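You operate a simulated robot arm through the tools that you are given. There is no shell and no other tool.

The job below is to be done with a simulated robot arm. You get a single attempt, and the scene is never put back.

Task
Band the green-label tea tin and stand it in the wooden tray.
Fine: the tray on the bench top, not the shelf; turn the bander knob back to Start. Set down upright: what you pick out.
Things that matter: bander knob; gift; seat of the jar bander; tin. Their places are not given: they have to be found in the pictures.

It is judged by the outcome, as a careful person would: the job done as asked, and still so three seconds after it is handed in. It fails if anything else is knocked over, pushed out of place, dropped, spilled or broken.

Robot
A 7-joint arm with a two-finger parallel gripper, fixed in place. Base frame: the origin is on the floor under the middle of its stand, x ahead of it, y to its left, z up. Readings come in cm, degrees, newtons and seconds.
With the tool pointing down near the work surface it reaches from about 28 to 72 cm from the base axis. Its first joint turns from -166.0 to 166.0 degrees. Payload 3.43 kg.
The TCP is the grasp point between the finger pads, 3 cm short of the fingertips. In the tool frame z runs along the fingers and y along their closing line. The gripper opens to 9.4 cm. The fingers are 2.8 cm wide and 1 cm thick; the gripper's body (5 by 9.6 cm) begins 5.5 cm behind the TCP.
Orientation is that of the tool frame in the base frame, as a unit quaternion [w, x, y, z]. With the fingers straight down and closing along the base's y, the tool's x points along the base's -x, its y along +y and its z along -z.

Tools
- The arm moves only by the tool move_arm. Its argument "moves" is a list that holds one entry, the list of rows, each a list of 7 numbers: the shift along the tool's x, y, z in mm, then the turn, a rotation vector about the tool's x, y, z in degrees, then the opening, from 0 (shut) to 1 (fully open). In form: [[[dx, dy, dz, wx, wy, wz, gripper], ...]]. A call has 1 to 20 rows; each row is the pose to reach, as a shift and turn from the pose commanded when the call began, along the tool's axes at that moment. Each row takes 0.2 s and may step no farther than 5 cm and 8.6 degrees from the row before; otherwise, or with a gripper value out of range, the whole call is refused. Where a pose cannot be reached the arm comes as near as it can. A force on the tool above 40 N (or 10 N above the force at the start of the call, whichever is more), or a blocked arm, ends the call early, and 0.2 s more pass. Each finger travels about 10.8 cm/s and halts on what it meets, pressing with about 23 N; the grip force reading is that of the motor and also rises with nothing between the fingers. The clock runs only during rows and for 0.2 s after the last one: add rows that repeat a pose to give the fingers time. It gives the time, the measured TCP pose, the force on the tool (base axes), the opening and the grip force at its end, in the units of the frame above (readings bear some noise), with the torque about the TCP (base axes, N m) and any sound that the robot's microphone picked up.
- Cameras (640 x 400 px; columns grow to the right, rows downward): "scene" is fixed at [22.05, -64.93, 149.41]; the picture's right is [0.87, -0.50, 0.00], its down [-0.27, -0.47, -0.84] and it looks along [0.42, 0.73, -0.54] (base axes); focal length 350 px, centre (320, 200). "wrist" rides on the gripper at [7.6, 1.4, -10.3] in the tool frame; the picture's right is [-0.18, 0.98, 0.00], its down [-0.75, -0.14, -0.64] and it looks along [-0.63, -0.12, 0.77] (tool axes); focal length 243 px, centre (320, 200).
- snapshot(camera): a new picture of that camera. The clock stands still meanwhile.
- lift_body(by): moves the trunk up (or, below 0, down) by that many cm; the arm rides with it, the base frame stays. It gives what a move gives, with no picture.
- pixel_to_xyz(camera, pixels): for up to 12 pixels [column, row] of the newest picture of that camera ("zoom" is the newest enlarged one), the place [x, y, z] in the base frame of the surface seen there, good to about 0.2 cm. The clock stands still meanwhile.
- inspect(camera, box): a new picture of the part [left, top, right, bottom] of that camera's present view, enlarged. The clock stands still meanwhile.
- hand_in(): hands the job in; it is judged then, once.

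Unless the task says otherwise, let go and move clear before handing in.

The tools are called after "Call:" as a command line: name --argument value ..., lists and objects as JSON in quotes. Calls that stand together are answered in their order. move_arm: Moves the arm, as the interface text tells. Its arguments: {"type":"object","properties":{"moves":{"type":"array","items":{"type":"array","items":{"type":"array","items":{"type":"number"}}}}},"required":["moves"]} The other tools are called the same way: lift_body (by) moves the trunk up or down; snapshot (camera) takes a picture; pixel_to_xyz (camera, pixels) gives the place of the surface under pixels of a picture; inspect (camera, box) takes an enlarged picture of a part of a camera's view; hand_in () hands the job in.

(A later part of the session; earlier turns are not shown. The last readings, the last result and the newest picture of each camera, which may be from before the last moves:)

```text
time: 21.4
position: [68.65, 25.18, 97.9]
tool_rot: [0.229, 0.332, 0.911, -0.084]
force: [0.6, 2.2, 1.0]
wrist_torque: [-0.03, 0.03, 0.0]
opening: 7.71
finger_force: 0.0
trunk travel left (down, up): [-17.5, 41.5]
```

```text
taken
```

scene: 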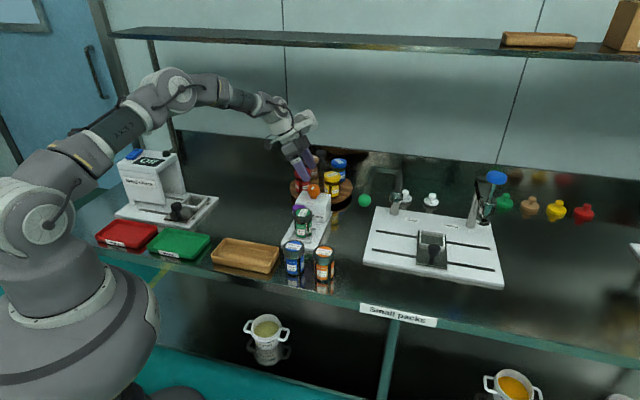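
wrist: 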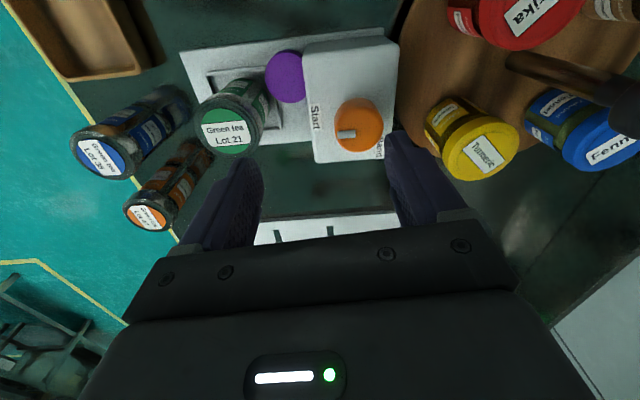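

The tilt works and reach is regained. Moving the TCP over the knob axis at z≈93.5 (tips just above the knob) to rehearse the turn.

Call:
move_arm --moves '[[[2.3, 9.3, 15.4, 0, 0, 0, 0.82], [4.7, 18.6, 30.7, 0, 0, 0, 0.82], [7.0, 27.9, 46.1, 0, 0, 0, 0.82], [7.0, 27.9, 46.1, 0, 0, 0, 0.82]]]'

Call:
inspect --camera "scene" --box '[260, 130, 380, 230]'

Call:
snapshot --camera "wrist"

```text
time: 22.4
position: [71.42, 26.39, 93.33]
tool_rot: [0.227, 0.332, 0.912, -0.083]
force: [0.7, 0.8, 0.1]
wrist_torque: [-0.03, 0.0, -0.03]
opening: 7.7
finger_force: 0.0
trunk travel left (down, up): [-17.5, 41.5]
```

```text
4.00 times, centred on (320, 180) of scene
```

zoom: 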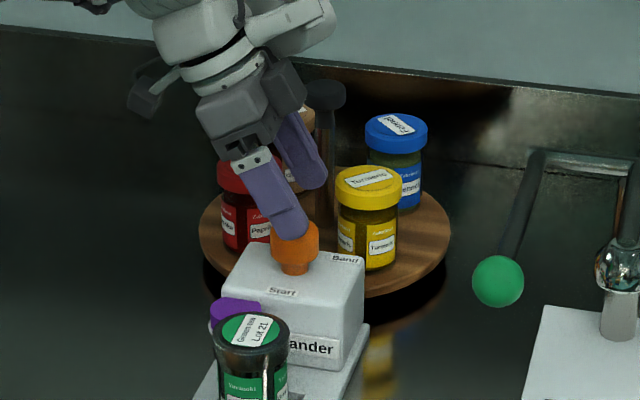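

```text
taken
```

wrist: 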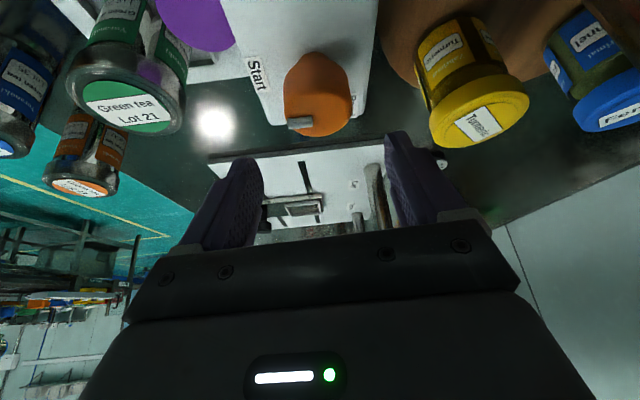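

The TCP is over the knob at the tilted pose. Rehearsing the 125° counter-clockwise turn about the vertical here, without touching, to see if every row is reachable.

Call:
move_arm --moves '[[[0, 0, 0, -3.91, 0, -7.36, 0.82], [0, 0, 0, -7.81, 0, -14.72, 0.82], [0, 0, 0, -11.72, 0, -22.07, 0.82], [0, 0, 0, -15.63, 0, -29.43, 0.82], [0, 0, 0, -19.54, 0, -36.79, 0.82], [0, 0, 0, -23.44, 0, -44.15, 0.82], [0, 0, 0, -27.35, 0, -51.51, 0.82], [0, 0, 0, -31.26, 0, -58.86, 0.82], [0, 0, 0, -35.16, 0, -66.22, 0.82], [0, 0, 0, -39.07, 0, -73.58, 0.82], [0, 0, 0, -42.98, 0, -80.94, 0.82], [0, 0, 0, -46.88, 0, -88.3, 0.82], [0, 0, 0, -50.79, 0, -95.65, 0.82], [0, 0, 0, -54.7, 0, -103.01, 0.82], [0, 0, 0, -58.61, 0, -110.37, 0.82], [0, 0, 0, -58.61, 0, -110.37, 0.82]]]'

Call:
snapshot --camera "scene"

Call:
snapshot --camera "wrist"

```text
time: 25.8
position: [71.56, 26.2, 93.46]
tool_rot: [0.178, -0.656, 0.715, 0.164]
force: [0.2, 0.9, -0.2]
wrist_torque: [0.02, 0.01, 0.02]
opening: 7.69
finger_force: 0.1
trunk travel left (down, up): [-17.5, 41.5]
```

```text
taken
```

scene: 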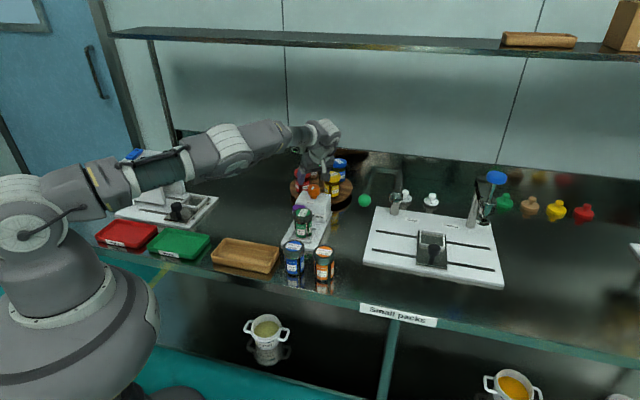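

```text
taken
```

wrist: 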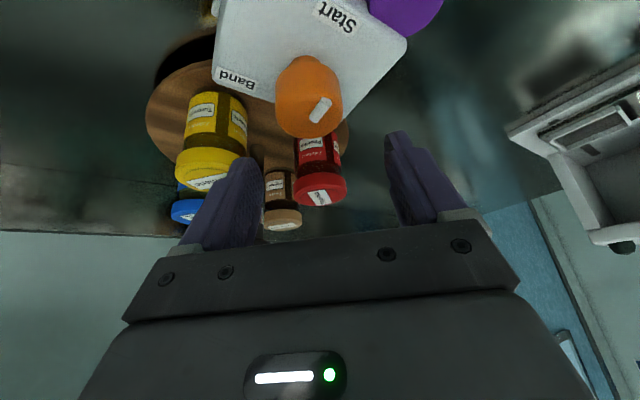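

Every row was reachable. From this end view I'll measure the knob, the Start and Band labels once more for the turn angle.

Call:
inspect --camera "wrist" --box '[200, 0, 420, 150]'

Call:
pixel_to_xyz --camera "zoom" --pixels '[[105, 222], [65, 210], [150, 238], [398, 48], [370, 25], [425, 72], [340, 345], [365, 295], [320, 320], [245, 320], [405, 310], [330, 390]]'

```text
2.67 times, centred on (310, 75) of wrist
```

zoom: 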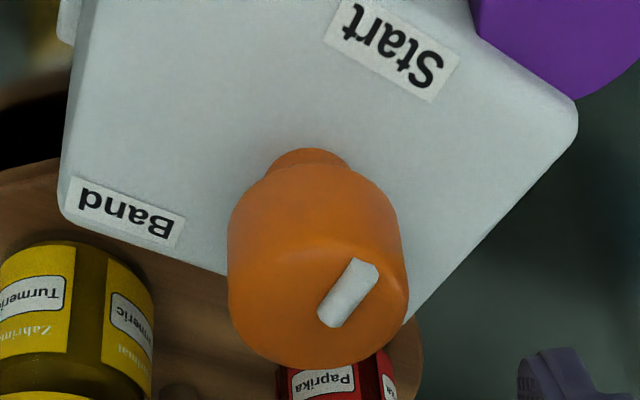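

```text
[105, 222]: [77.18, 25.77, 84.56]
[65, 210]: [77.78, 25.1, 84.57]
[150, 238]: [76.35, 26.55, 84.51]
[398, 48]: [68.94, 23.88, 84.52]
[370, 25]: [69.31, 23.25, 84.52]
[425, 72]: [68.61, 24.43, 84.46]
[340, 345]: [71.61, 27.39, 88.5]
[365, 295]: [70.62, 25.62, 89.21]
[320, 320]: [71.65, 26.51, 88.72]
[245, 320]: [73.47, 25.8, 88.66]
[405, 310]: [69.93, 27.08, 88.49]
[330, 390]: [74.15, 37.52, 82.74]
```

Knob and label estimates agree to about 2 mm; I want the knob axis more exactly, so I'll zoom in on it from this view.

Call:
inspect --camera "wrist" --box '[270, 50, 350, 140]'

```text
4.44 times, centred on (310, 95) of wrist
```

zoom: 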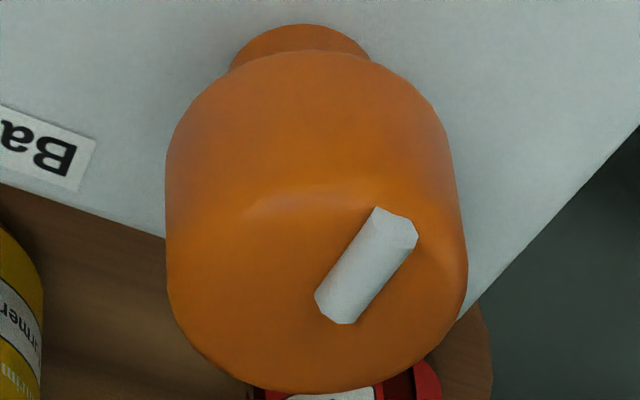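

I'll query points along the knob's top rim.

Call:
pixel_to_xyz --camera "zoom" --pixels '[[172, 285], [462, 275], [320, 386], [225, 358], [415, 352], [300, 205], [260, 285], [317, 290], [420, 290], [190, 240], [445, 225], [280, 340]]'

Call:
snapshot --camera "wrist"

Call:
pixel_to_xyz --camera "wrist" --pixels '[[278, 94], [342, 95], [309, 118], [290, 112], [328, 113], [309, 95], [300, 95], [320, 90], [309, 105], [300, 110], [320, 112], [285, 100]]'

```text
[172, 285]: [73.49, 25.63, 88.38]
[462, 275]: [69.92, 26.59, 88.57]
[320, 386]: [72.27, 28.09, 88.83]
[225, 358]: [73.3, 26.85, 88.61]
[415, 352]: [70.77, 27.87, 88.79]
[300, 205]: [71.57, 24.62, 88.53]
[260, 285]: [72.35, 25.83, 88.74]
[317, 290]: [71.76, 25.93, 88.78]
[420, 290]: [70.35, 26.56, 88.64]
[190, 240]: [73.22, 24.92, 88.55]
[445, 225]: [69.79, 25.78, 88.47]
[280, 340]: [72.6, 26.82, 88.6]
```

```text
taken
```

wrist: 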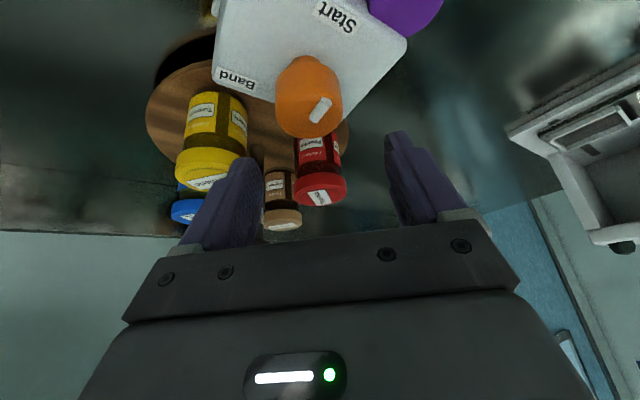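

```text
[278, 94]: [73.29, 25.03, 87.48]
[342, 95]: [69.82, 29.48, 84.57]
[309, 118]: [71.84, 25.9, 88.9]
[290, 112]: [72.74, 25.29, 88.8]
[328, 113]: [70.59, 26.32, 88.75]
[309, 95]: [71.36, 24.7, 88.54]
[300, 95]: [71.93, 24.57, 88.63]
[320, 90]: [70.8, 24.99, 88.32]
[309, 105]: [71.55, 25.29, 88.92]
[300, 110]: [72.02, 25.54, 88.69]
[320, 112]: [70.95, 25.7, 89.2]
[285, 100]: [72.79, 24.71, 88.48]
```

Rim points fit a knob axis at about (71.66, 26.28), radius ≈1.85; Band lies ≈128° counter-clockwise of Start. Turning the hand back to the starting yaw at this height, fingers to about 6.2 cm.

Call:
move_arm --moves '[[[0, 0, 0, 3.91, 0, 7.36, 0.66], [0, 0, 0, 7.81, 0, 14.72, 0.66], [0, 0, 0, 11.72, 0, 22.07, 0.66], [0, 0, 0, 15.63, 0, 29.43, 0.66], [0, 0, 0, 19.54, 0, 36.79, 0.66], [0, 0, 0, 23.44, 0, 44.15, 0.66], [0, 0, 0, 27.35, 0, 51.51, 0.66], [0, 0, 0, 31.26, 0, 58.86, 0.66], [0, 0, 0, 35.16, 0, 66.22, 0.66], [0, 0, 0, 39.07, 0, 73.58, 0.66], [0, 0, 0, 42.98, 0, 80.94, 0.66], [0, 0, 0, 46.88, 0, 88.3, 0.66], [0, 0, 0, 50.79, 0, 95.65, 0.66], [0, 0, 0, 54.7, 0, 103.01, 0.66], [0, 0, 0, 58.61, 0, 110.37, 0.66], [0, 0, 0, 58.61, 0, 110.37, 0.66]]]'

Call:
inspect --camera "wrist" --box '[240, 30, 400, 150]'

```text
time: 29.2
position: [71.51, 26.3, 93.55]
tool_rot: [0.227, 0.333, 0.911, -0.083]
force: [0.5, -0.2, -0.7]
wrist_torque: [-0.01, -0.01, -0.01]
opening: 6.23
finger_force: 0.0
trunk travel left (down, up): [-17.5, 41.5]
```

```text
3.33 times, centred on (320, 90) of wrist
```

zoom: 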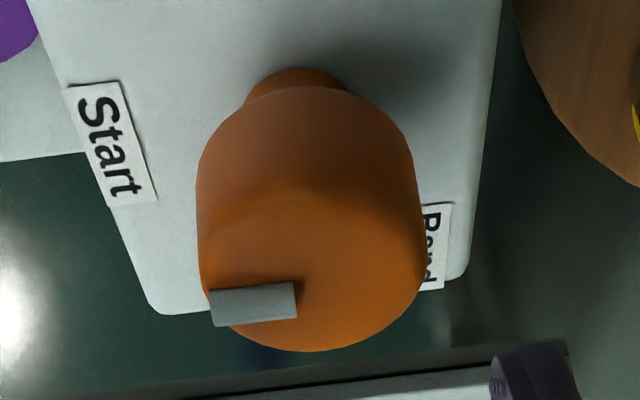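

The hand is at the start yaw, over the knob with the mark visible at zoom (255,303). Descending around the knob to z≈88.3 (tips just above the box top), with a 2 mm centring shift.

Call:
move_arm --moves '[[[5.8, 0.4, 11.5, 0, 0, 0, 0.66], [11.6, 0.9, 23, 0, 0, 0, 0.66], [16, 1.3, 32, 0, 0, 0, 0.66], [20, 1.5, 40, 0, 0, 0, 0.66], [23.1, 1.7, 46, 0, 0, 0, 0.66], [23.1, 1.7, 46, 0, 0, 0, 0.66]]]'

Call:
inspect --camera "scene" --box '[280, 150, 360, 220]'

Call:
inspect --camera "wrist" --box '[180, 50, 480, 240]'

```text
time: 30.6
position: [71.64, 26.38, 88.31]
tool_rot: [0.228, 0.331, 0.912, -0.083]
force: [-0.7, 0.3, -0.2]
wrist_torque: [0.03, 0.01, 0.02]
opening: 6.21
finger_force: 0.1
trunk travel left (down, up): [-17.5, 41.5]
```

```text
5.71 times, centred on (320, 185) of scene
```

zoom: 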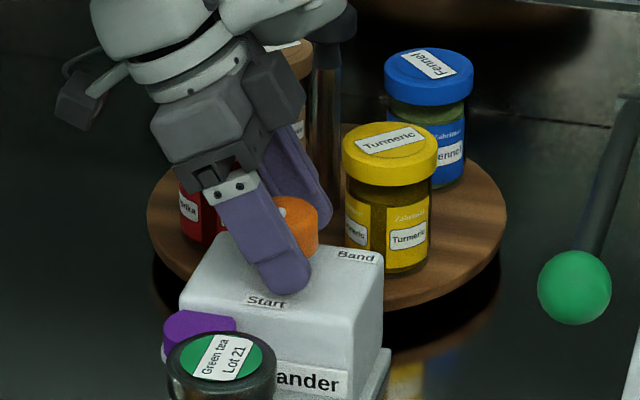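

```text
2.11 times, centred on (330, 145) of wrist
```

zoom: 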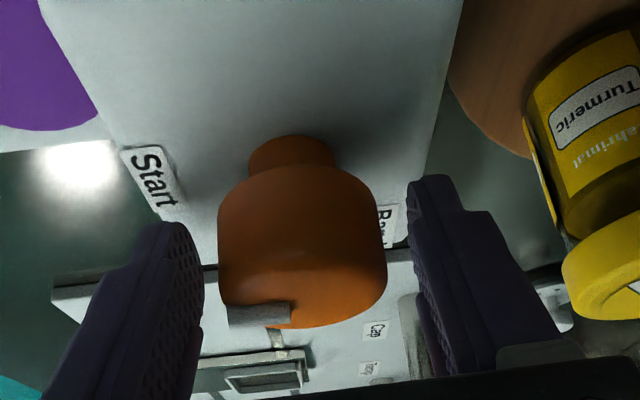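

The knob sits about centred between the fingers in the wrist zoom (300,240). Closing on it.

Call:
move_arm --moves '[[[0, 0, 0, 0, 0, 0, 0.5], [0, 0, 0, 0, 0, 0, 0.4], [0, 0, 0, 0, 0, 0, 0.3], [0, 0, 0, 0, 0, 0, 0.2], [0, 0, 0, 0, 0, 0, 0.2]]]'

Call:
inspect --camera "wrist" --box '[180, 50, 480, 240]'

```text
time: 31.8
position: [71.79, 26.5, 88.33]
tool_rot: [0.228, 0.331, 0.912, -0.081]
force: [5.7, 9.6, 1.5]
wrist_torque: [0.62, -0.34, -0.01]
opening: 4.18
finger_force: 45.0
trunk travel left (down, up): [-17.5, 41.5]
```

```text
2.11 times, centred on (330, 145) of wrist
```

zoom: 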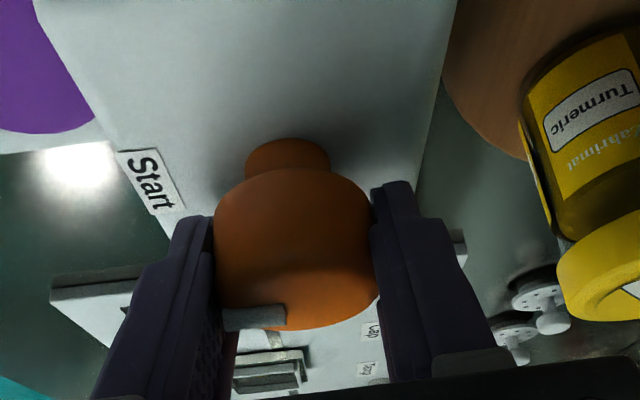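

The knob is gripped (4.18 cm) but it pushes the hand with ~11 N toward +u, so the hand is off-centre by a couple of mm. Shifting 1.7 mm along the closing line to relieve it.

Call:
move_arm --moves '[[[0, 0.9, 0, 0, 0, 0, 0.2], [0, 1.7, 0, 0, 0, 0, 0.2], [0, 1.7, 0, 0, 0, 0, 0.2]]]'

```text
time: 32.6
position: [71.86, 26.58, 88.47]
tool_rot: [0.226, 0.332, 0.912, -0.083]
force: [-2.9, 6.8, 1.9]
wrist_torque: [0.09, -0.44, -0.05]
opening: 4.15
finger_force: 45.8
trunk travel left (down, up): [-17.5, 41.5]
```

Remaining force is small (≈7 N, mostly sideways). One more sub-millimetre correction, then turn.

Call:
move_arm --moves '[[[0.8, 0.4, -0.4, 0, 0, 0, 0.2], [0.8, 0.4, -0.4, 0, 0, 0, 0.2]]]'

```text
time: 33.2
position: [71.79, 26.56, 88.4]
tool_rot: [0.227, 0.333, 0.912, -0.084]
force: [-1.6, 3.2, 2.6]
wrist_torque: [0.15, 0.27, 0.0]
opening: 4.2
finger_force: 45.1
trunk travel left (down, up): [-17.5, 41.5]
```

Forces are now ~4 N. Turning the knob counter-clockwise by the first 25° and checking.

Call:
move_arm --moves '[[[0, 0, 0, -1.95, 0, -3.68, 0.2], [0, 0, 0, -3.91, 0, -7.36, 0.2], [0, 0, 0, -5.86, 0, -11.04, 0.2], [0, 0, 0, -7.81, 0, -14.72, 0.2], [0, 0, 0, -9.77, 0, -18.4, 0.2], [0, 0, 0, -11.72, 0, -22.07, 0.2], [0, 0, 0, -11.72, 0, -22.07, 0.2]]]'

Call:
inspect --camera "wrist" --box '[180, 50, 480, 240]'

Call:
inspect --camera "scene" --box '[280, 150, 360, 220]'

```text
time: 34.8
position: [71.72, 26.51, 88.36]
tool_rot: [0.24, 0.128, 0.962, -0.032]
force: [-3.6, -3.1, -3.3]
wrist_torque: [0.16, -0.11, 0.02]
opening: 4.16
finger_force: 44.9
trunk travel left (down, up): [-17.5, 41.5]
```

```text
2.11 times, centred on (330, 145) of wrist
```

zoom: 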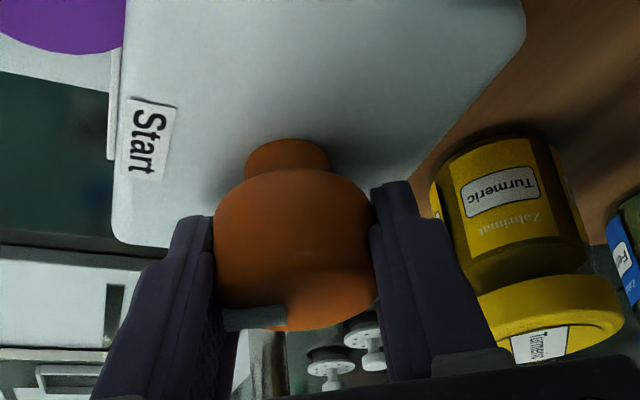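

```text
5.71 times, centred on (320, 185) of scene
```

zoom: 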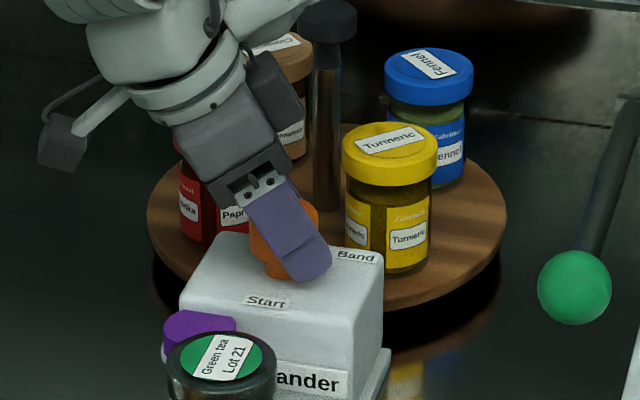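

The mark moved along with the fingers (knob turning freely, forces ~6 N). Continuing to 100° of turn.

Call:
move_arm --moves '[[[0, 0, 0, -2.93, 0, -5.52, 0.2], [0, 0, 0, -5.86, 0, -11.04, 0.2], [0, 0, 0, -8.79, 0, -16.56, 0.2], [0, 0, 0, -11.72, 0, -22.07, 0.2], [0, 0, 0, -14.65, 0, -27.59, 0.2], [0, 0, 0, -17.58, 0, -33.11, 0.2], [0, 0, 0, -20.51, 0, -38.63, 0.2], [0, 0, 0, -23.44, 0, -44.15, 0.2], [0, 0, 0, -26.37, 0, -49.67, 0.2], [0, 0, 0, -29.3, 0, -55.19, 0.2], [0, 0, 0, -32.23, 0, -60.71, 0.2], [0, 0, 0, -35.16, 0, -66.22, 0.2], [0, 0, 0, -35.16, 0, -66.22, 0.2]]]'

Call:
inspect --camera "wrist" --box '[180, 50, 480, 240]'

Call:
inspect --camera "scene" --box '[280, 150, 360, 220]'

```text
time: 37.6
position: [71.65, 26.41, 88.37]
tool_rot: [0.21, -0.485, 0.841, 0.12]
force: [-3.7, -4.6, 3.8]
wrist_torque: [-0.27, 0.61, -0.01]
opening: 4.14
finger_force: 45.0
trunk travel left (down, up): [-17.5, 41.5]
```

```text
2.11 times, centred on (330, 145) of wrist
```

zoom: 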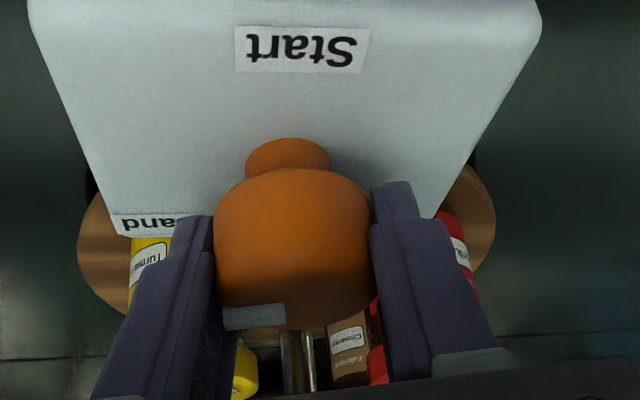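

```text
5.71 times, centred on (320, 185) of scene
```

zoom: 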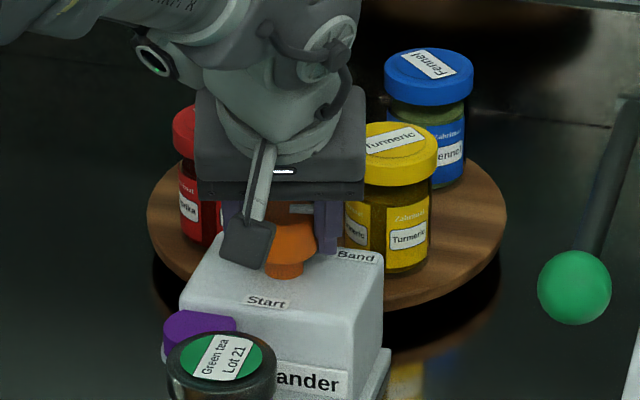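

100° turned with small forces and the mark still tracking the fingers. Continuing in small steps to about 126°.

Call:
move_arm --moves '[[[0, 0, 0, -1.88, 0, -3.53, 0.2], [0, 0, 0, -3.75, 0, -7.06, 0.2], [0, 0, 0, -5.63, 0, -10.6, 0.2], [0, 0, 0, -7.5, 0, -14.13, 0.2], [0, 0, 0, -9.38, 0, -17.66, 0.2], [0, 0, 0, -10.79, 0, -20.3, 0.2], [0, 0, 0, -12.2, 0, -22.96, 0.2], [0, 0, 0, -12.2, 0, -22.96, 0.2]]]'

Call:
inspect --camera "wrist" --box '[180, 50, 480, 240]'

Call:
inspect --camera "scene" --box '[275, 160, 345, 250]'

```text
time: 39.4
position: [71.81, 26.4, 88.35]
tool_rot: [0.179, -0.661, 0.71, 0.163]
force: [36.0, 8.5, 2.4]
wrist_torque: [0.03, -0.71, -0.28]
opening: 4.11
finger_force: 45.1
out of reach, approached as far as the arm can: row 7, 8
trunk travel left (down, up): [-17.5, 41.5]
```

```text
2.11 times, centred on (330, 145) of wrist
```

zoom: 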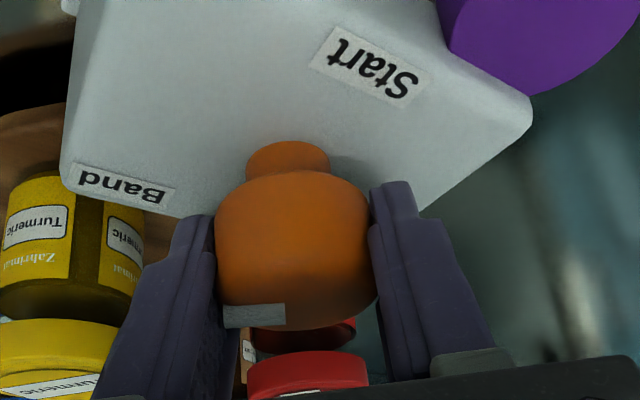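

```text
4.44 times, centred on (310, 205) of scene
```

zoom: 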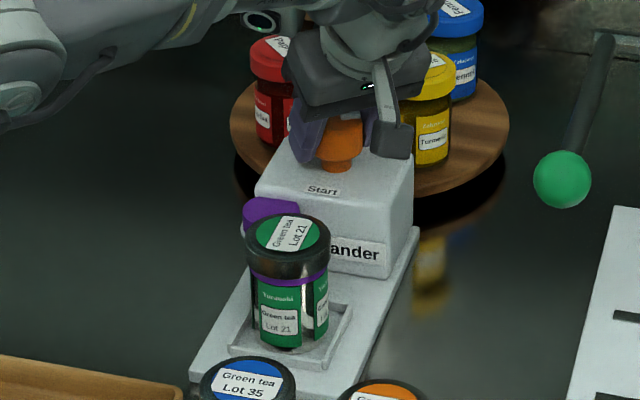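

A purple band now shows on the tin (scene zoom (290,278)): banding worked. The last row was slightly out of reach (36 N pull), so I'll back off 5° right away and read the force.

Call:
move_arm --moves '[[[0, 0, 0, 1.17, 0, 2.21, 0.2], [0, 0, 0, 2.35, 0, 4.42, 0.2]]]'

Call:
inspect --camera "scene" --box '[280, 205, 330, 250]'

```text
time: 40.0
position: [71.79, 26.33, 88.38]
tool_rot: [0.186, -0.629, 0.739, 0.154]
force: [41.8, 8.4, 12.8]
wrist_torque: [-0.86, -0.66, -0.02]
opening: 4.14
finger_force: 45.1
trunk travel left (down, up): [-17.5, 41.5]
```

```text
8.89 times, centred on (305, 228) of scene
```

zoom: 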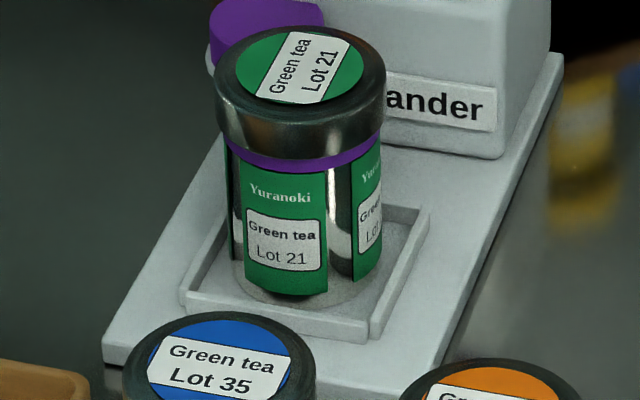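

Tin is clearly banded. The commanded TCP is now ~5 mm short in x (42 N), so I'll shift it back by about 5 mm along the closing line to unload the knob.

Call:
move_arm --moves '[[[-0.7, -1.8, -0.1, 0, 0, 0, 0.2], [-1.4, -3.5, -0.1, 0, 0, 0, 0.2], [-2.2, -5.3, -0.2, 0, 0, 0, 0.2], [-2.2, -5.3, -0.2, 0, 0, 0, 0.2]]]'

```text
time: 41.0
position: [71.64, 26.46, 88.35]
tool_rot: [0.182, -0.63, 0.738, 0.158]
force: [5.1, -5.9, 8.6]
wrist_torque: [0.21, -0.05, 0.01]
opening: 4.1
finger_force: 44.5
trunk travel left (down, up): [-17.5, 41.5]
```

Forces are small again. Turning the knob back clockwise toward Start, about 106° first.

Call:
move_arm --moves '[[[0, 0, 0, 2.93, 0, 5.52, 0.2], [0, 0, 0, 5.86, 0, 11.04, 0.2], [0, 0, 0, 8.79, 0, 16.56, 0.2], [0, 0, 0, 11.72, 0, 22.07, 0.2], [0, 0, 0, 14.65, 0, 27.59, 0.2], [0, 0, 0, 17.58, 0, 33.11, 0.2], [0, 0, 0, 20.51, 0, 38.63, 0.2], [0, 0, 0, 23.44, 0, 44.15, 0.2], [0, 0, 0, 26.37, 0, 49.67, 0.2], [0, 0, 0, 29.3, 0, 55.19, 0.2], [0, 0, 0, 32.23, 0, 60.71, 0.2], [0, 0, 0, 35.16, 0, 66.22, 0.2], [0, 0, 0, 38.09, 0, 71.74, 0.2], [0, 0, 0, 41.02, 0, 77.26, 0.2], [0, 0, 0, 43.95, 0, 82.78, 0.2], [0, 0, 0, 46.88, 0, 88.3, 0.2], [0, 0, 0, 49.69, 0, 93.6, 0.2], [0, 0, 0, 49.69, 0, 93.6, 0.2]]]'

Call:
inspect --camera "wrist" --box '[180, 50, 480, 240]'

Call:
inspect --camera "scene" --box '[275, 160, 345, 250]'

```text
time: 44.8
position: [71.75, 26.43, 88.5]
tool_rot: [0.237, 0.211, 0.947, -0.053]
force: [-22.9, -1.9, -8.2]
wrist_torque: [0.45, 1.04, -0.05]
opening: 4.15
finger_force: 45.6
trunk travel left (down, up): [-17.5, 41.5]
```

```text
2.11 times, centred on (330, 145) of wrist
```

zoom: 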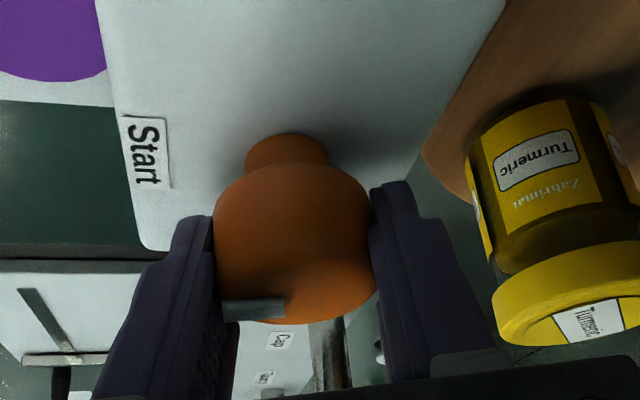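

```text
4.44 times, centred on (310, 205) of scene
```

zoom: 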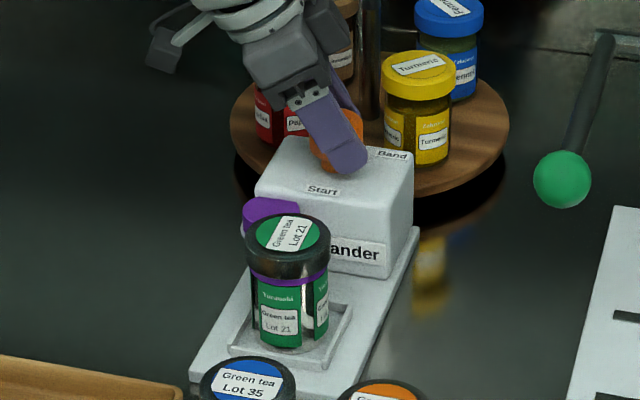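

15° remain to Start; there's a 23 N pull in -x, so I'll add a ~3 mm correction while finishing the turn.

Call:
move_arm --moves '[[[1.6, -0.9, -0.2, 0, 0, 0, 0.2], [3.2, -1.8, -0.5, 0, 0, 0, 0.2], [3.2, -1.8, -0.5, 1.88, 0, 3.53, 0.2], [3.2, -1.8, -0.5, 3.75, 0, 7.06, 0.2], [3.2, -1.8, -0.5, 5.63, 0, 10.6, 0.2], [3.2, -1.8, -0.5, 7.02, 0, 13.24, 0.2], [3.2, -1.8, -0.5, 7.02, 0, 13.24, 0.2]]]'

Call:
inspect --camera "wrist" --box '[180, 50, 480, 240]'

Call:
inspect --camera "scene" --box '[290, 165, 345, 210]'

```text
time: 46.4
position: [71.83, 26.56, 88.46]
tool_rot: [0.229, 0.331, 0.912, -0.082]
force: [17.7, 10.0, 15.7]
wrist_torque: [0.78, 0.1, 0.76]
opening: 4.1
finger_force: 44.7
trunk travel left (down, up): [-17.5, 41.5]
```

```text
2.11 times, centred on (330, 145) of wrist
```

zoom: 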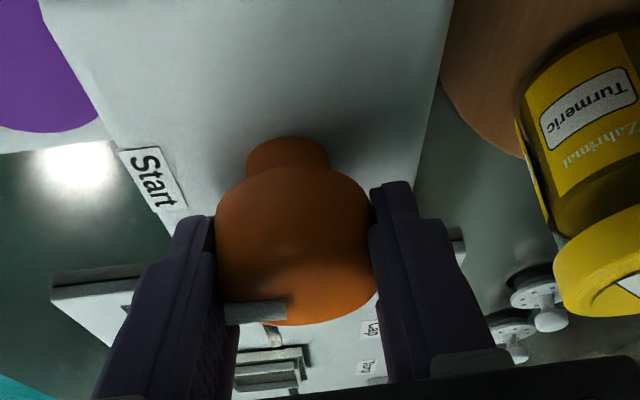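

```text
8.89 times, centred on (318, 188) of scene
```

zoom: 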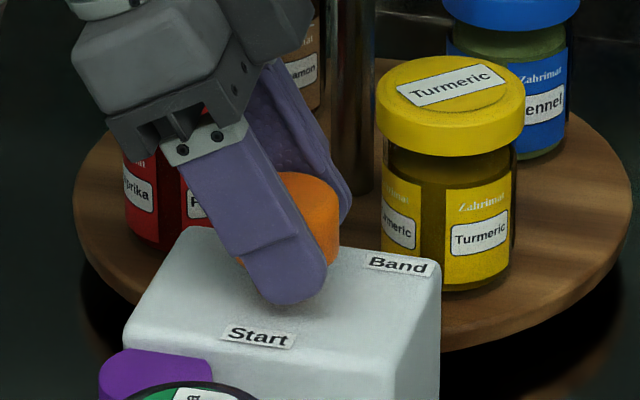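

The hand is back at the starting yaw and the mark sits as before, facing Start (torque suggests it rests at the stop). I'll unload the small side forces, then open.

Call:
move_arm --moves '[[[-0.9, 1.4, -0.6, 0, 0, 0, 0.2], [-1.9, 2.9, -1.2, 0, 0, 0, 0.2], [-1.9, 2.9, -1.2, 0, 0, 0, 0.2]]]'

```text
time: 47.2
position: [71.65, 26.7, 88.57]
tool_rot: [0.226, 0.332, 0.912, -0.084]
force: [-2.9, 4.4, 5.0]
wrist_torque: [-0.53, -0.38, 0.5]
opening: 4.12
finger_force: 45.3
trunk travel left (down, up): [-17.5, 41.5]
```

Forces are down to a few newtons. Opening the fingers around the knob.

Call:
move_arm --moves '[[[0, 0, 0, 0, 0, 0, 0.5], [0, 0, 0, 0, 0, 0, 0.58], [0, 0, 0, 0, 0, 0, 0.66], [0, 0, 0, 0, 0, 0, 0.66]]]'

Call:
inspect --camera "wrist" --box '[180, 50, 480, 240]'

```text
time: 48.2
position: [71.85, 26.56, 88.46]
tool_rot: [0.227, 0.332, 0.912, -0.083]
force: [0.4, 0.6, -0.1]
wrist_torque: [-0.01, 0.0, 0.0]
opening: 6.2
finger_force: 0.1
trunk travel left (down, up): [-17.5, 41.5]
```

```text
2.11 times, centred on (330, 145) of wrist
```

zoom: 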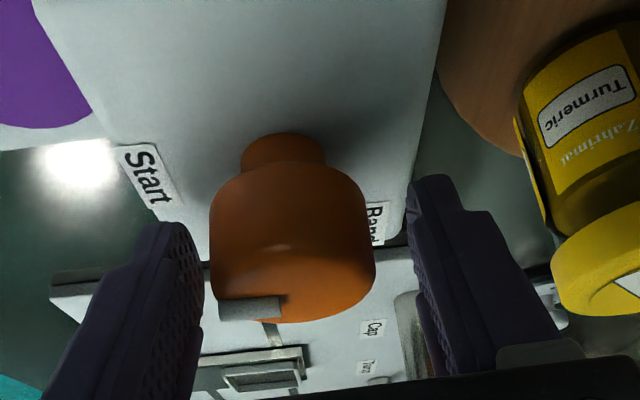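

Released cleanly, and the mark still points to Start. Opening a bit more and rising straight up 12 cm.

Call:
move_arm --moves '[[[0, 0, 0, 0, 0, 0, 0.75], [-4.7, 0, -8.8, 0, 0, 0, 0.8], [-14.1, 0, -26.5, 0, 0, 0, 0.8], [-28.1, 0, -53, 0, 0, 0, 0.8], [-44.6, 0, -83.9, 0, 0, 0, 0.8], [-56.3, 0, -106, 0, 0, 0, 0.8], [-56.3, 0, -106, 0, 0, 0, 0.8]]]'

Call:
snapshot --camera "scene"

Call:
inspect --camera "scene" --box '[295, 170, 340, 205]'

Call:
inspect --camera "scene" --box '[275, 190, 345, 255]'

```text
time: 49.8
position: [71.85, 26.53, 100.47]
tool_rot: [0.228, 0.332, 0.911, -0.083]
force: [0.0, -0.8, -0.4]
wrist_torque: [0.0, 0.03, -0.03]
opening: 7.51
finger_force: 0.0
trunk travel left (down, up): [-17.5, 41.5]
```

```text
taken
```

scene: 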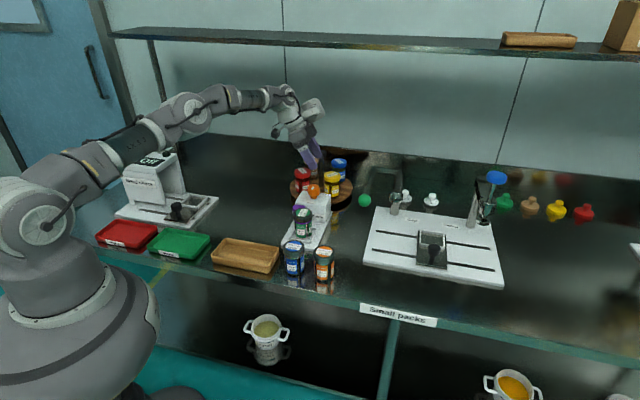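

```text
11.43 times, centred on (318, 188) of scene
```

zoom: 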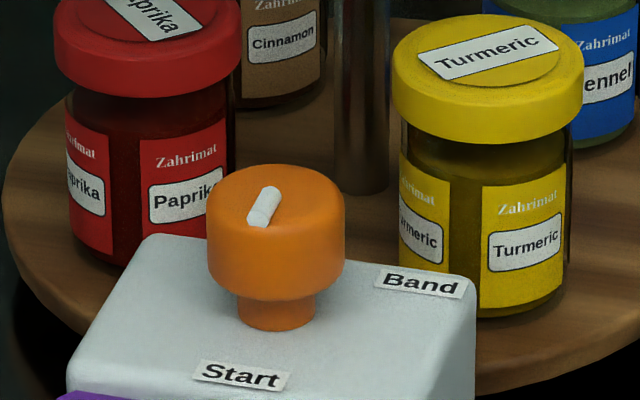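

```text
6.15 times, centred on (310, 222) of scene
```

zoom: 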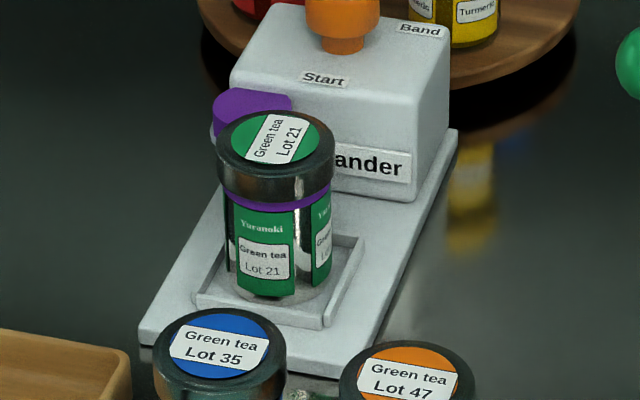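

The knob's mark again points at Start and the tin wears the purple band. I'll verify the mark's angle numerically.

Call:
inspect --camera "scene" --box '[308, 183, 328, 197]'

Call:
snapshot --camera "wrist"

```text
16.00 times, centred on (318, 190) of scene
```

zoom: 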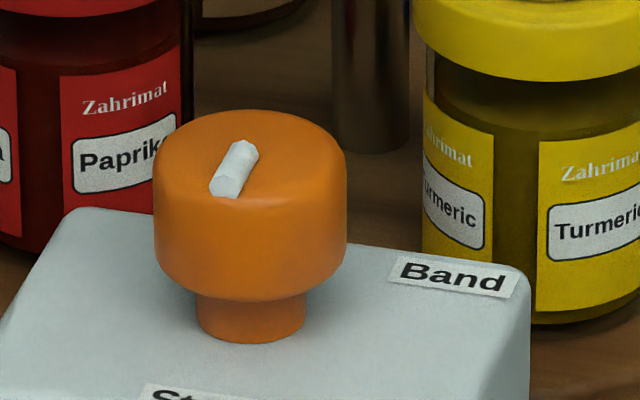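

```text
taken
```

wrist: 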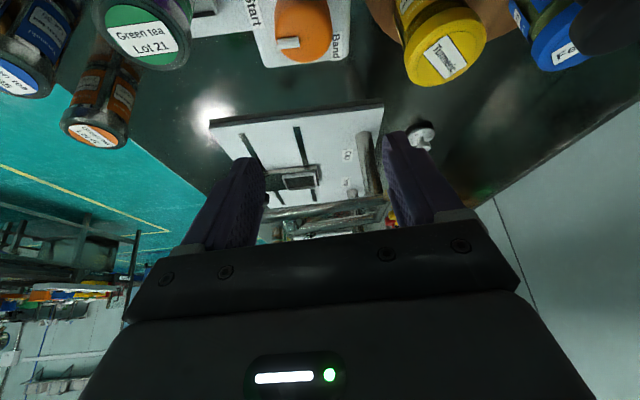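

Mark angle matches the original exactly (zoom (225,187)→(245,148)). Now moving back over the tin at z≈100.5 and straightening the hand.

Call:
move_arm --moves '[[[2.5, -31, -1.3, 0, 0, 0, 0.82], [5, -62, -2.6, 0, 0, 0, 0.82], [7.5, -93, -4, 0, 0, 0, 0.82], [10, -123.9, -5.3, 0, 0, 0, 0.82], [10, -123.9, -5.3, 0, 7, 0, 0.82], [10, -123.9, -5.3, 0, 14, 0, 0.82], [10, -123.9, -5.3, 0, 21, 0, 0.82], [10, -123.9, -5.3, 0, 27.9, 0, 0.82], [10, -123.9, -5.3, 0, 27.9, 0, 0.82]]]'

```text
time: 51.8
position: [62.94, 17.85, 100.52]
tool_rot: [0.0, 0.342, 0.94, 0.0]
force: [0.3, -0.5, -0.4]
wrist_torque: [0.04, 0.04, 0.03]
opening: 7.71
finger_force: 0.0
trunk travel left (down, up): [-17.5, 41.5]
```

The hand is vertical over the tin. Turning it 85° so the fingers close sideways of the bander, as when placing.

Call:
move_arm --moves '[[[-0.2, -0.1, 0, 0, 0, -8.5, 0.82], [-0.4, -0.2, 0, 0, 0, -17, 0.82], [-0.6, -0.3, 0, 0, 0, -25.5, 0.82], [-0.8, -0.4, 0, 0, 0, -34, 0.82], [-1, -0.5, 0, 0, 0, -42.5, 0.82], [-1, -0.7, 0, 0, 0, -51, 0.82], [-1, -0.7, 0, 0, 0, -59.5, 0.82], [-1, -0.7, 0, 0, 0, -68, 0.82], [-1, -0.7, 0, 0, 0, -76.5, 0.82], [-1, -0.7, 0, 0, 0, -85, 0.82], [-1, -0.7, 0, 0, 0, -85, 0.82]]]'

Call:
snapshot --camera "scene"

Call:
inspect --camera "wrist" --box '[240, 0, 400, 140]'

Call:
pixel_to_xyz --camera "zoom" --pixels '[[320, 290], [240, 280], [400, 260], [310, 220], [330, 350], [270, 330], [380, 320], [260, 240], [370, 230], [320, 260], [290, 290], [350, 290]]'

```text
time: 54.2
position: [63.01, 17.69, 100.45]
tool_rot: [0.0, -0.383, 0.924, -0.001]
force: [0.9, 0.2, 0.6]
wrist_torque: [-0.03, 0.0, -0.01]
opening: 7.7
finger_force: 0.1
trunk travel left (down, up): [-17.5, 41.5]
```

```text
taken
```

scene: 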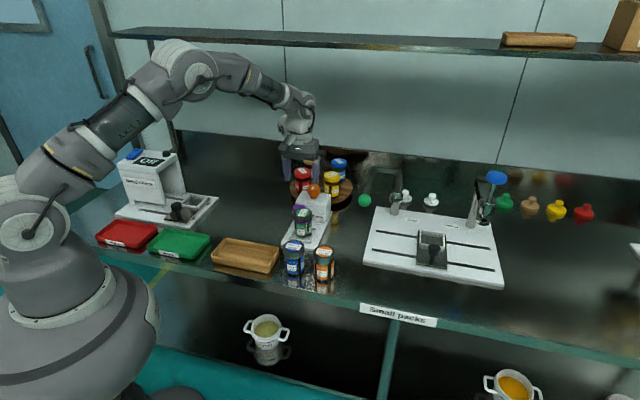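

```text
2.86 times, centred on (320, 70) of wrist
```

zoom: 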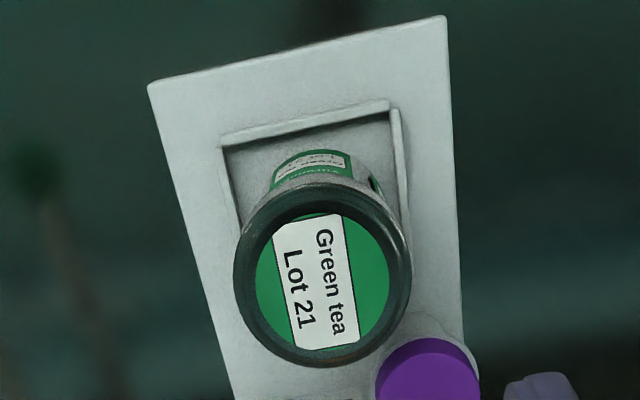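

```text
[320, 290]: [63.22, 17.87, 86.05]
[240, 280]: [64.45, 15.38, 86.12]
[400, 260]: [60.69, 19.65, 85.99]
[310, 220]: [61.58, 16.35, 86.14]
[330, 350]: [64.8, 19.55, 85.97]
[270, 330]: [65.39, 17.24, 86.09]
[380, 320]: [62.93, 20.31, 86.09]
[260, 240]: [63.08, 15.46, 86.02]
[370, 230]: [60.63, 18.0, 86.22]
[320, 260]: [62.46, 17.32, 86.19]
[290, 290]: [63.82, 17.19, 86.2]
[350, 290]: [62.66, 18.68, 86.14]
```

The tin lid centre is at about (62.9, 17.65), directly under the TCP. Descending to z≈82.15 with fingers open.

Call:
move_arm --moves '[[[0.8, 0.4, 35, 0, 0, 0, 0.82], [0.8, 0.4, 75, 0, 0, 0, 0.82], [0.8, 0.4, 110, 0, 0, 0, 0.82], [0.8, 0.4, 140, 0, 0, 0, 0.82], [0.8, 0.4, 160, 0, 0, 0, 0.82], [0.8, 0.4, 175, 0, 0, 0, 0.82], [0.8, 0.4, 183, 0, 0, 0, 0.82], [0.8, 0.4, 183, 0, 0, 0, 0.82]]]'

Call:
inspect --camera "scene" --box '[275, 190, 340, 250]'

Call:
inspect --camera "wrist" --box '[180, 50, 460, 250]'

```text
time: 56.0
position: [62.91, 17.72, 82.3]
tool_rot: [0.0, -0.382, 0.924, 0.0]
force: [0.7, 0.3, -0.7]
wrist_torque: [0.0, 0.0, 0.01]
opening: 7.73
finger_force: 0.0
trunk travel left (down, up): [-17.5, 41.5]
```

```text
6.67 times, centred on (308, 220) of scene
```

zoom: 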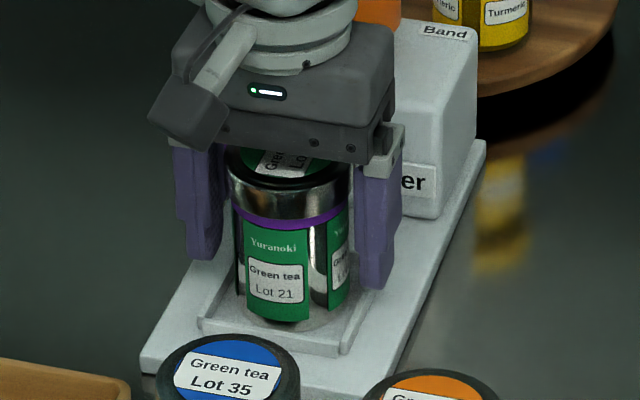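

```text
2.00 times, centred on (320, 150) of wrist
```

zoom: 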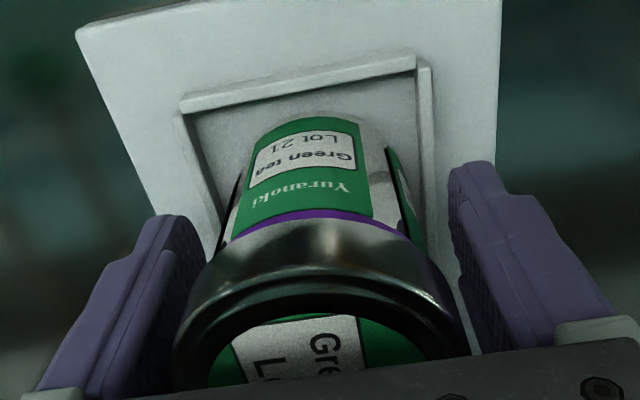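

The fingers flank the banded tin. Closing on it, then lifting slowly straight up.

Call:
move_arm --moves '[[[0, 0, 0, 0, 0, 0, 0.7], [0, 0, 0, 0, 0, 0, 0.6], [0, 0, 0, 0, 0, 0, 0.4], [0, 0, 0, 0, 0, 0, 0.3], [0, 0, 0, 0, 0, 0, 0.3]]]'

```text
time: 57.2
position: [62.96, 17.68, 82.2]
tool_rot: [0.0, -0.382, 0.924, -0.001]
force: [0.1, -0.4, 0.2]
wrist_torque: [0.04, 0.05, 0.0]
opening: 6.02
finger_force: 23.6
trunk travel left (down, up): [-17.5, 41.5]
```

Gripped at 6.02 cm, 23.6 N, with no side load. Lifting out of the seat.

Call:
move_arm --moves '[[[0, 0, -5, 0, 0, 0, 0.3], [0, 0, -12, 0, 0, 0, 0.3], [0, 0, -22, 0, 0, 0, 0.3], [0, 0, -40, 0, 0, 0, 0.3], [0, 0, -70, 0, 0, 0, 0.3], [0, 0, -105, 0, 0, 0, 0.3], [0, 0, -140, 0, 0, 0, 0.3], [0, 0, -160, 0, 0, 0, 0.3], [0, 0, -160, 0, 0, 0, 0.3]]]'

Call:
snapshot --camera "scene"

Call:
snapshot --camera "wrist"

Call:
inspect --camera "scene" --box '[275, 140, 345, 250]'

```text
time: 59.2
position: [62.83, 17.64, 98.24]
tool_rot: [0.001, -0.382, 0.924, -0.001]
force: [0.2, 0.3, -1.7]
wrist_torque: [0.01, 0.01, -0.03]
opening: 6.04
finger_force: 22.8
trunk travel left (down, up): [-17.5, 41.5]
```

```text
taken
```

scene: 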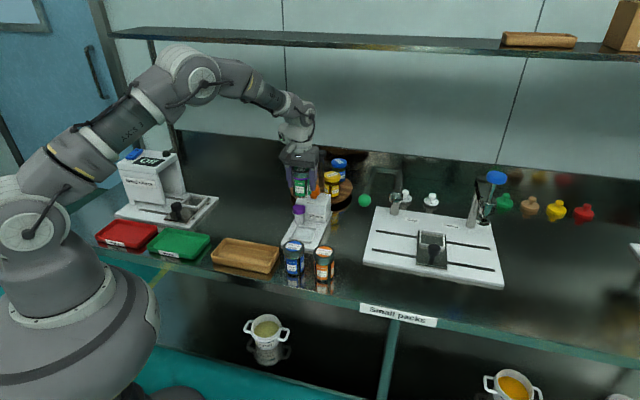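

```text
taken
```

wrist: 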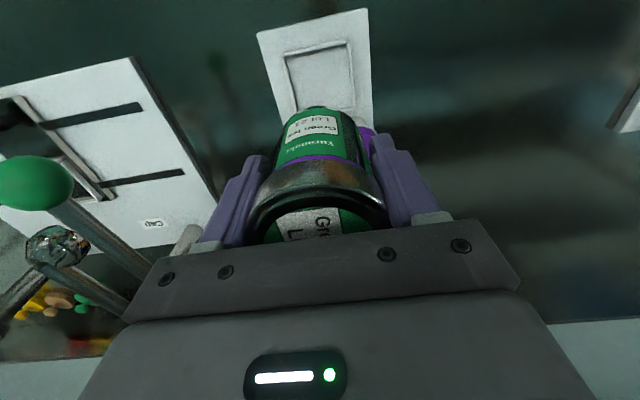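

```text
3.64 times, centred on (310, 195) of scene
```

zoom: 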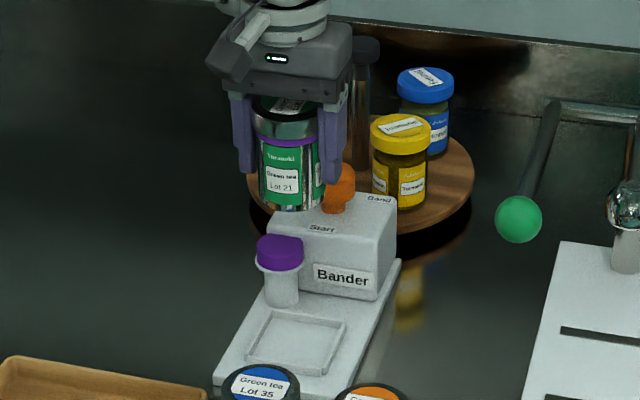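

The banded tin is lifted; knob and bander stay in place. Measuring the tray's rim corners for the placement.

Call:
inspect --camera "scene" --box '[205, 230, 285, 285]'

Call:
pixel_to_xyz --camera "zoom" --pixels '[[175, 62], [555, 132], [497, 268], [80, 186], [320, 170], [185, 110], [510, 150], [455, 245], [130, 190], [300, 150], [360, 190], [280, 190]]'

```text
7.27 times, centred on (245, 258) of scene
```

zoom: 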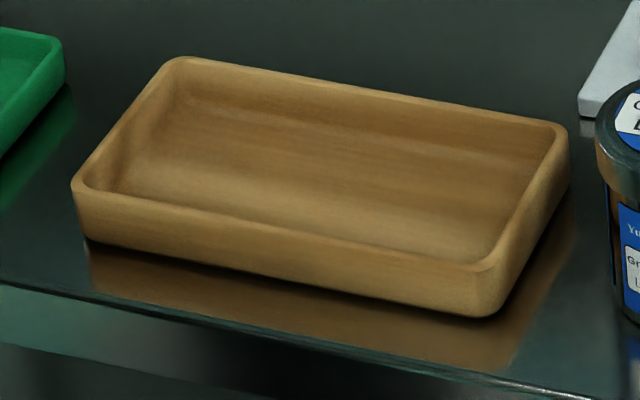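

```text
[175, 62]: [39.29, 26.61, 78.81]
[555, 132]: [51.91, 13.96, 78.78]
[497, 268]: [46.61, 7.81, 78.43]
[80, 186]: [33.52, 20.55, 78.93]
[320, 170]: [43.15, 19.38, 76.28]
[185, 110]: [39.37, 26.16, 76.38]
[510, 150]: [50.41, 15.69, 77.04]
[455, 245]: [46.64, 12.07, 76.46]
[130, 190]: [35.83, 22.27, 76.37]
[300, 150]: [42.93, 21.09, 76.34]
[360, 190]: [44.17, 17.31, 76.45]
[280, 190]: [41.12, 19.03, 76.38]
```

Tray rim corners give centre (42.8, 17.3), floor 76.35, rim 78.8, long axis parallel to the fingers' closing line. Moving the tin above the tray.

Call:
move_arm --moves '[[[18, 17.4, 0, 0, 0, 0, 0.3], [36.2, 34.9, 0, 0, 0, 0, 0.3], [57.9, 55.8, 0, 0, 0, 0, 0.3], [79.7, 76.8, 0, 0, 0, 0, 0.3], [101.4, 97.7, 0, 0, 0, 0, 0.3], [121, 116.6, 0, 0, 0, 0, 0.3], [136, 131, 0, 0, 0, 0, 0.3], [144.9, 139.6, 0, 0, 0, 0, 0.3], [144.9, 139.6, 0, 0, 0, 0, 0.3]]]'

Call:
snapshot --camera "scene"

Call:
snapshot --camera "wrist"

```text
time: 61.2
position: [42.77, 17.17, 98.23]
tool_rot: [0.0, -0.383, 0.924, -0.001]
force: [-1.4, -0.9, -0.6]
wrist_torque: [0.01, 0.01, 0.0]
opening: 6.02
finger_force: 22.9
trunk travel left (down, up): [-17.5, 41.5]
```

```text
taken
```

scene: 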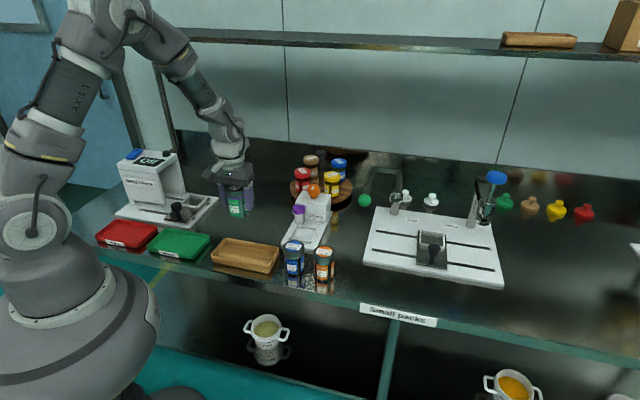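

```text
taken
```

wrist: 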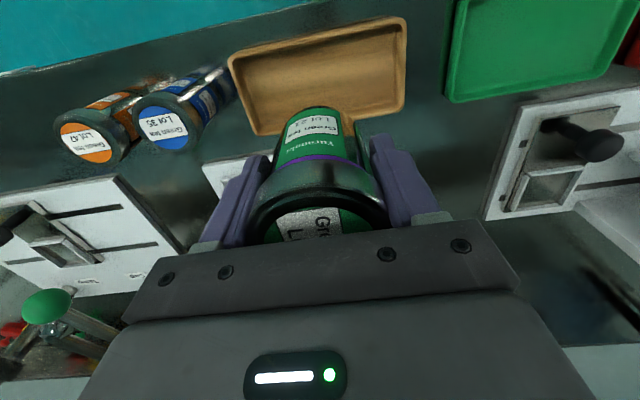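

The tray is in view under the tin (wrist (320,75)). I'll check its corner places from this view before lowering.

Call:
pixel_to_xyz --camera "wrist" --pixels '[[232, 60], [403, 21], [402, 106], [259, 131], [320, 60], [270, 80], [380, 60], [300, 45], [340, 38]]'

```text
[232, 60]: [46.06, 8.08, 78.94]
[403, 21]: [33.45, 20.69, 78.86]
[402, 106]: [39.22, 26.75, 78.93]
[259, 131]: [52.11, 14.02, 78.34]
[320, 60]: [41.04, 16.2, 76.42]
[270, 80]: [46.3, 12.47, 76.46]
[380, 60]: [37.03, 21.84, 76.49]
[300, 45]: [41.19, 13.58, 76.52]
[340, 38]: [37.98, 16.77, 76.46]
```

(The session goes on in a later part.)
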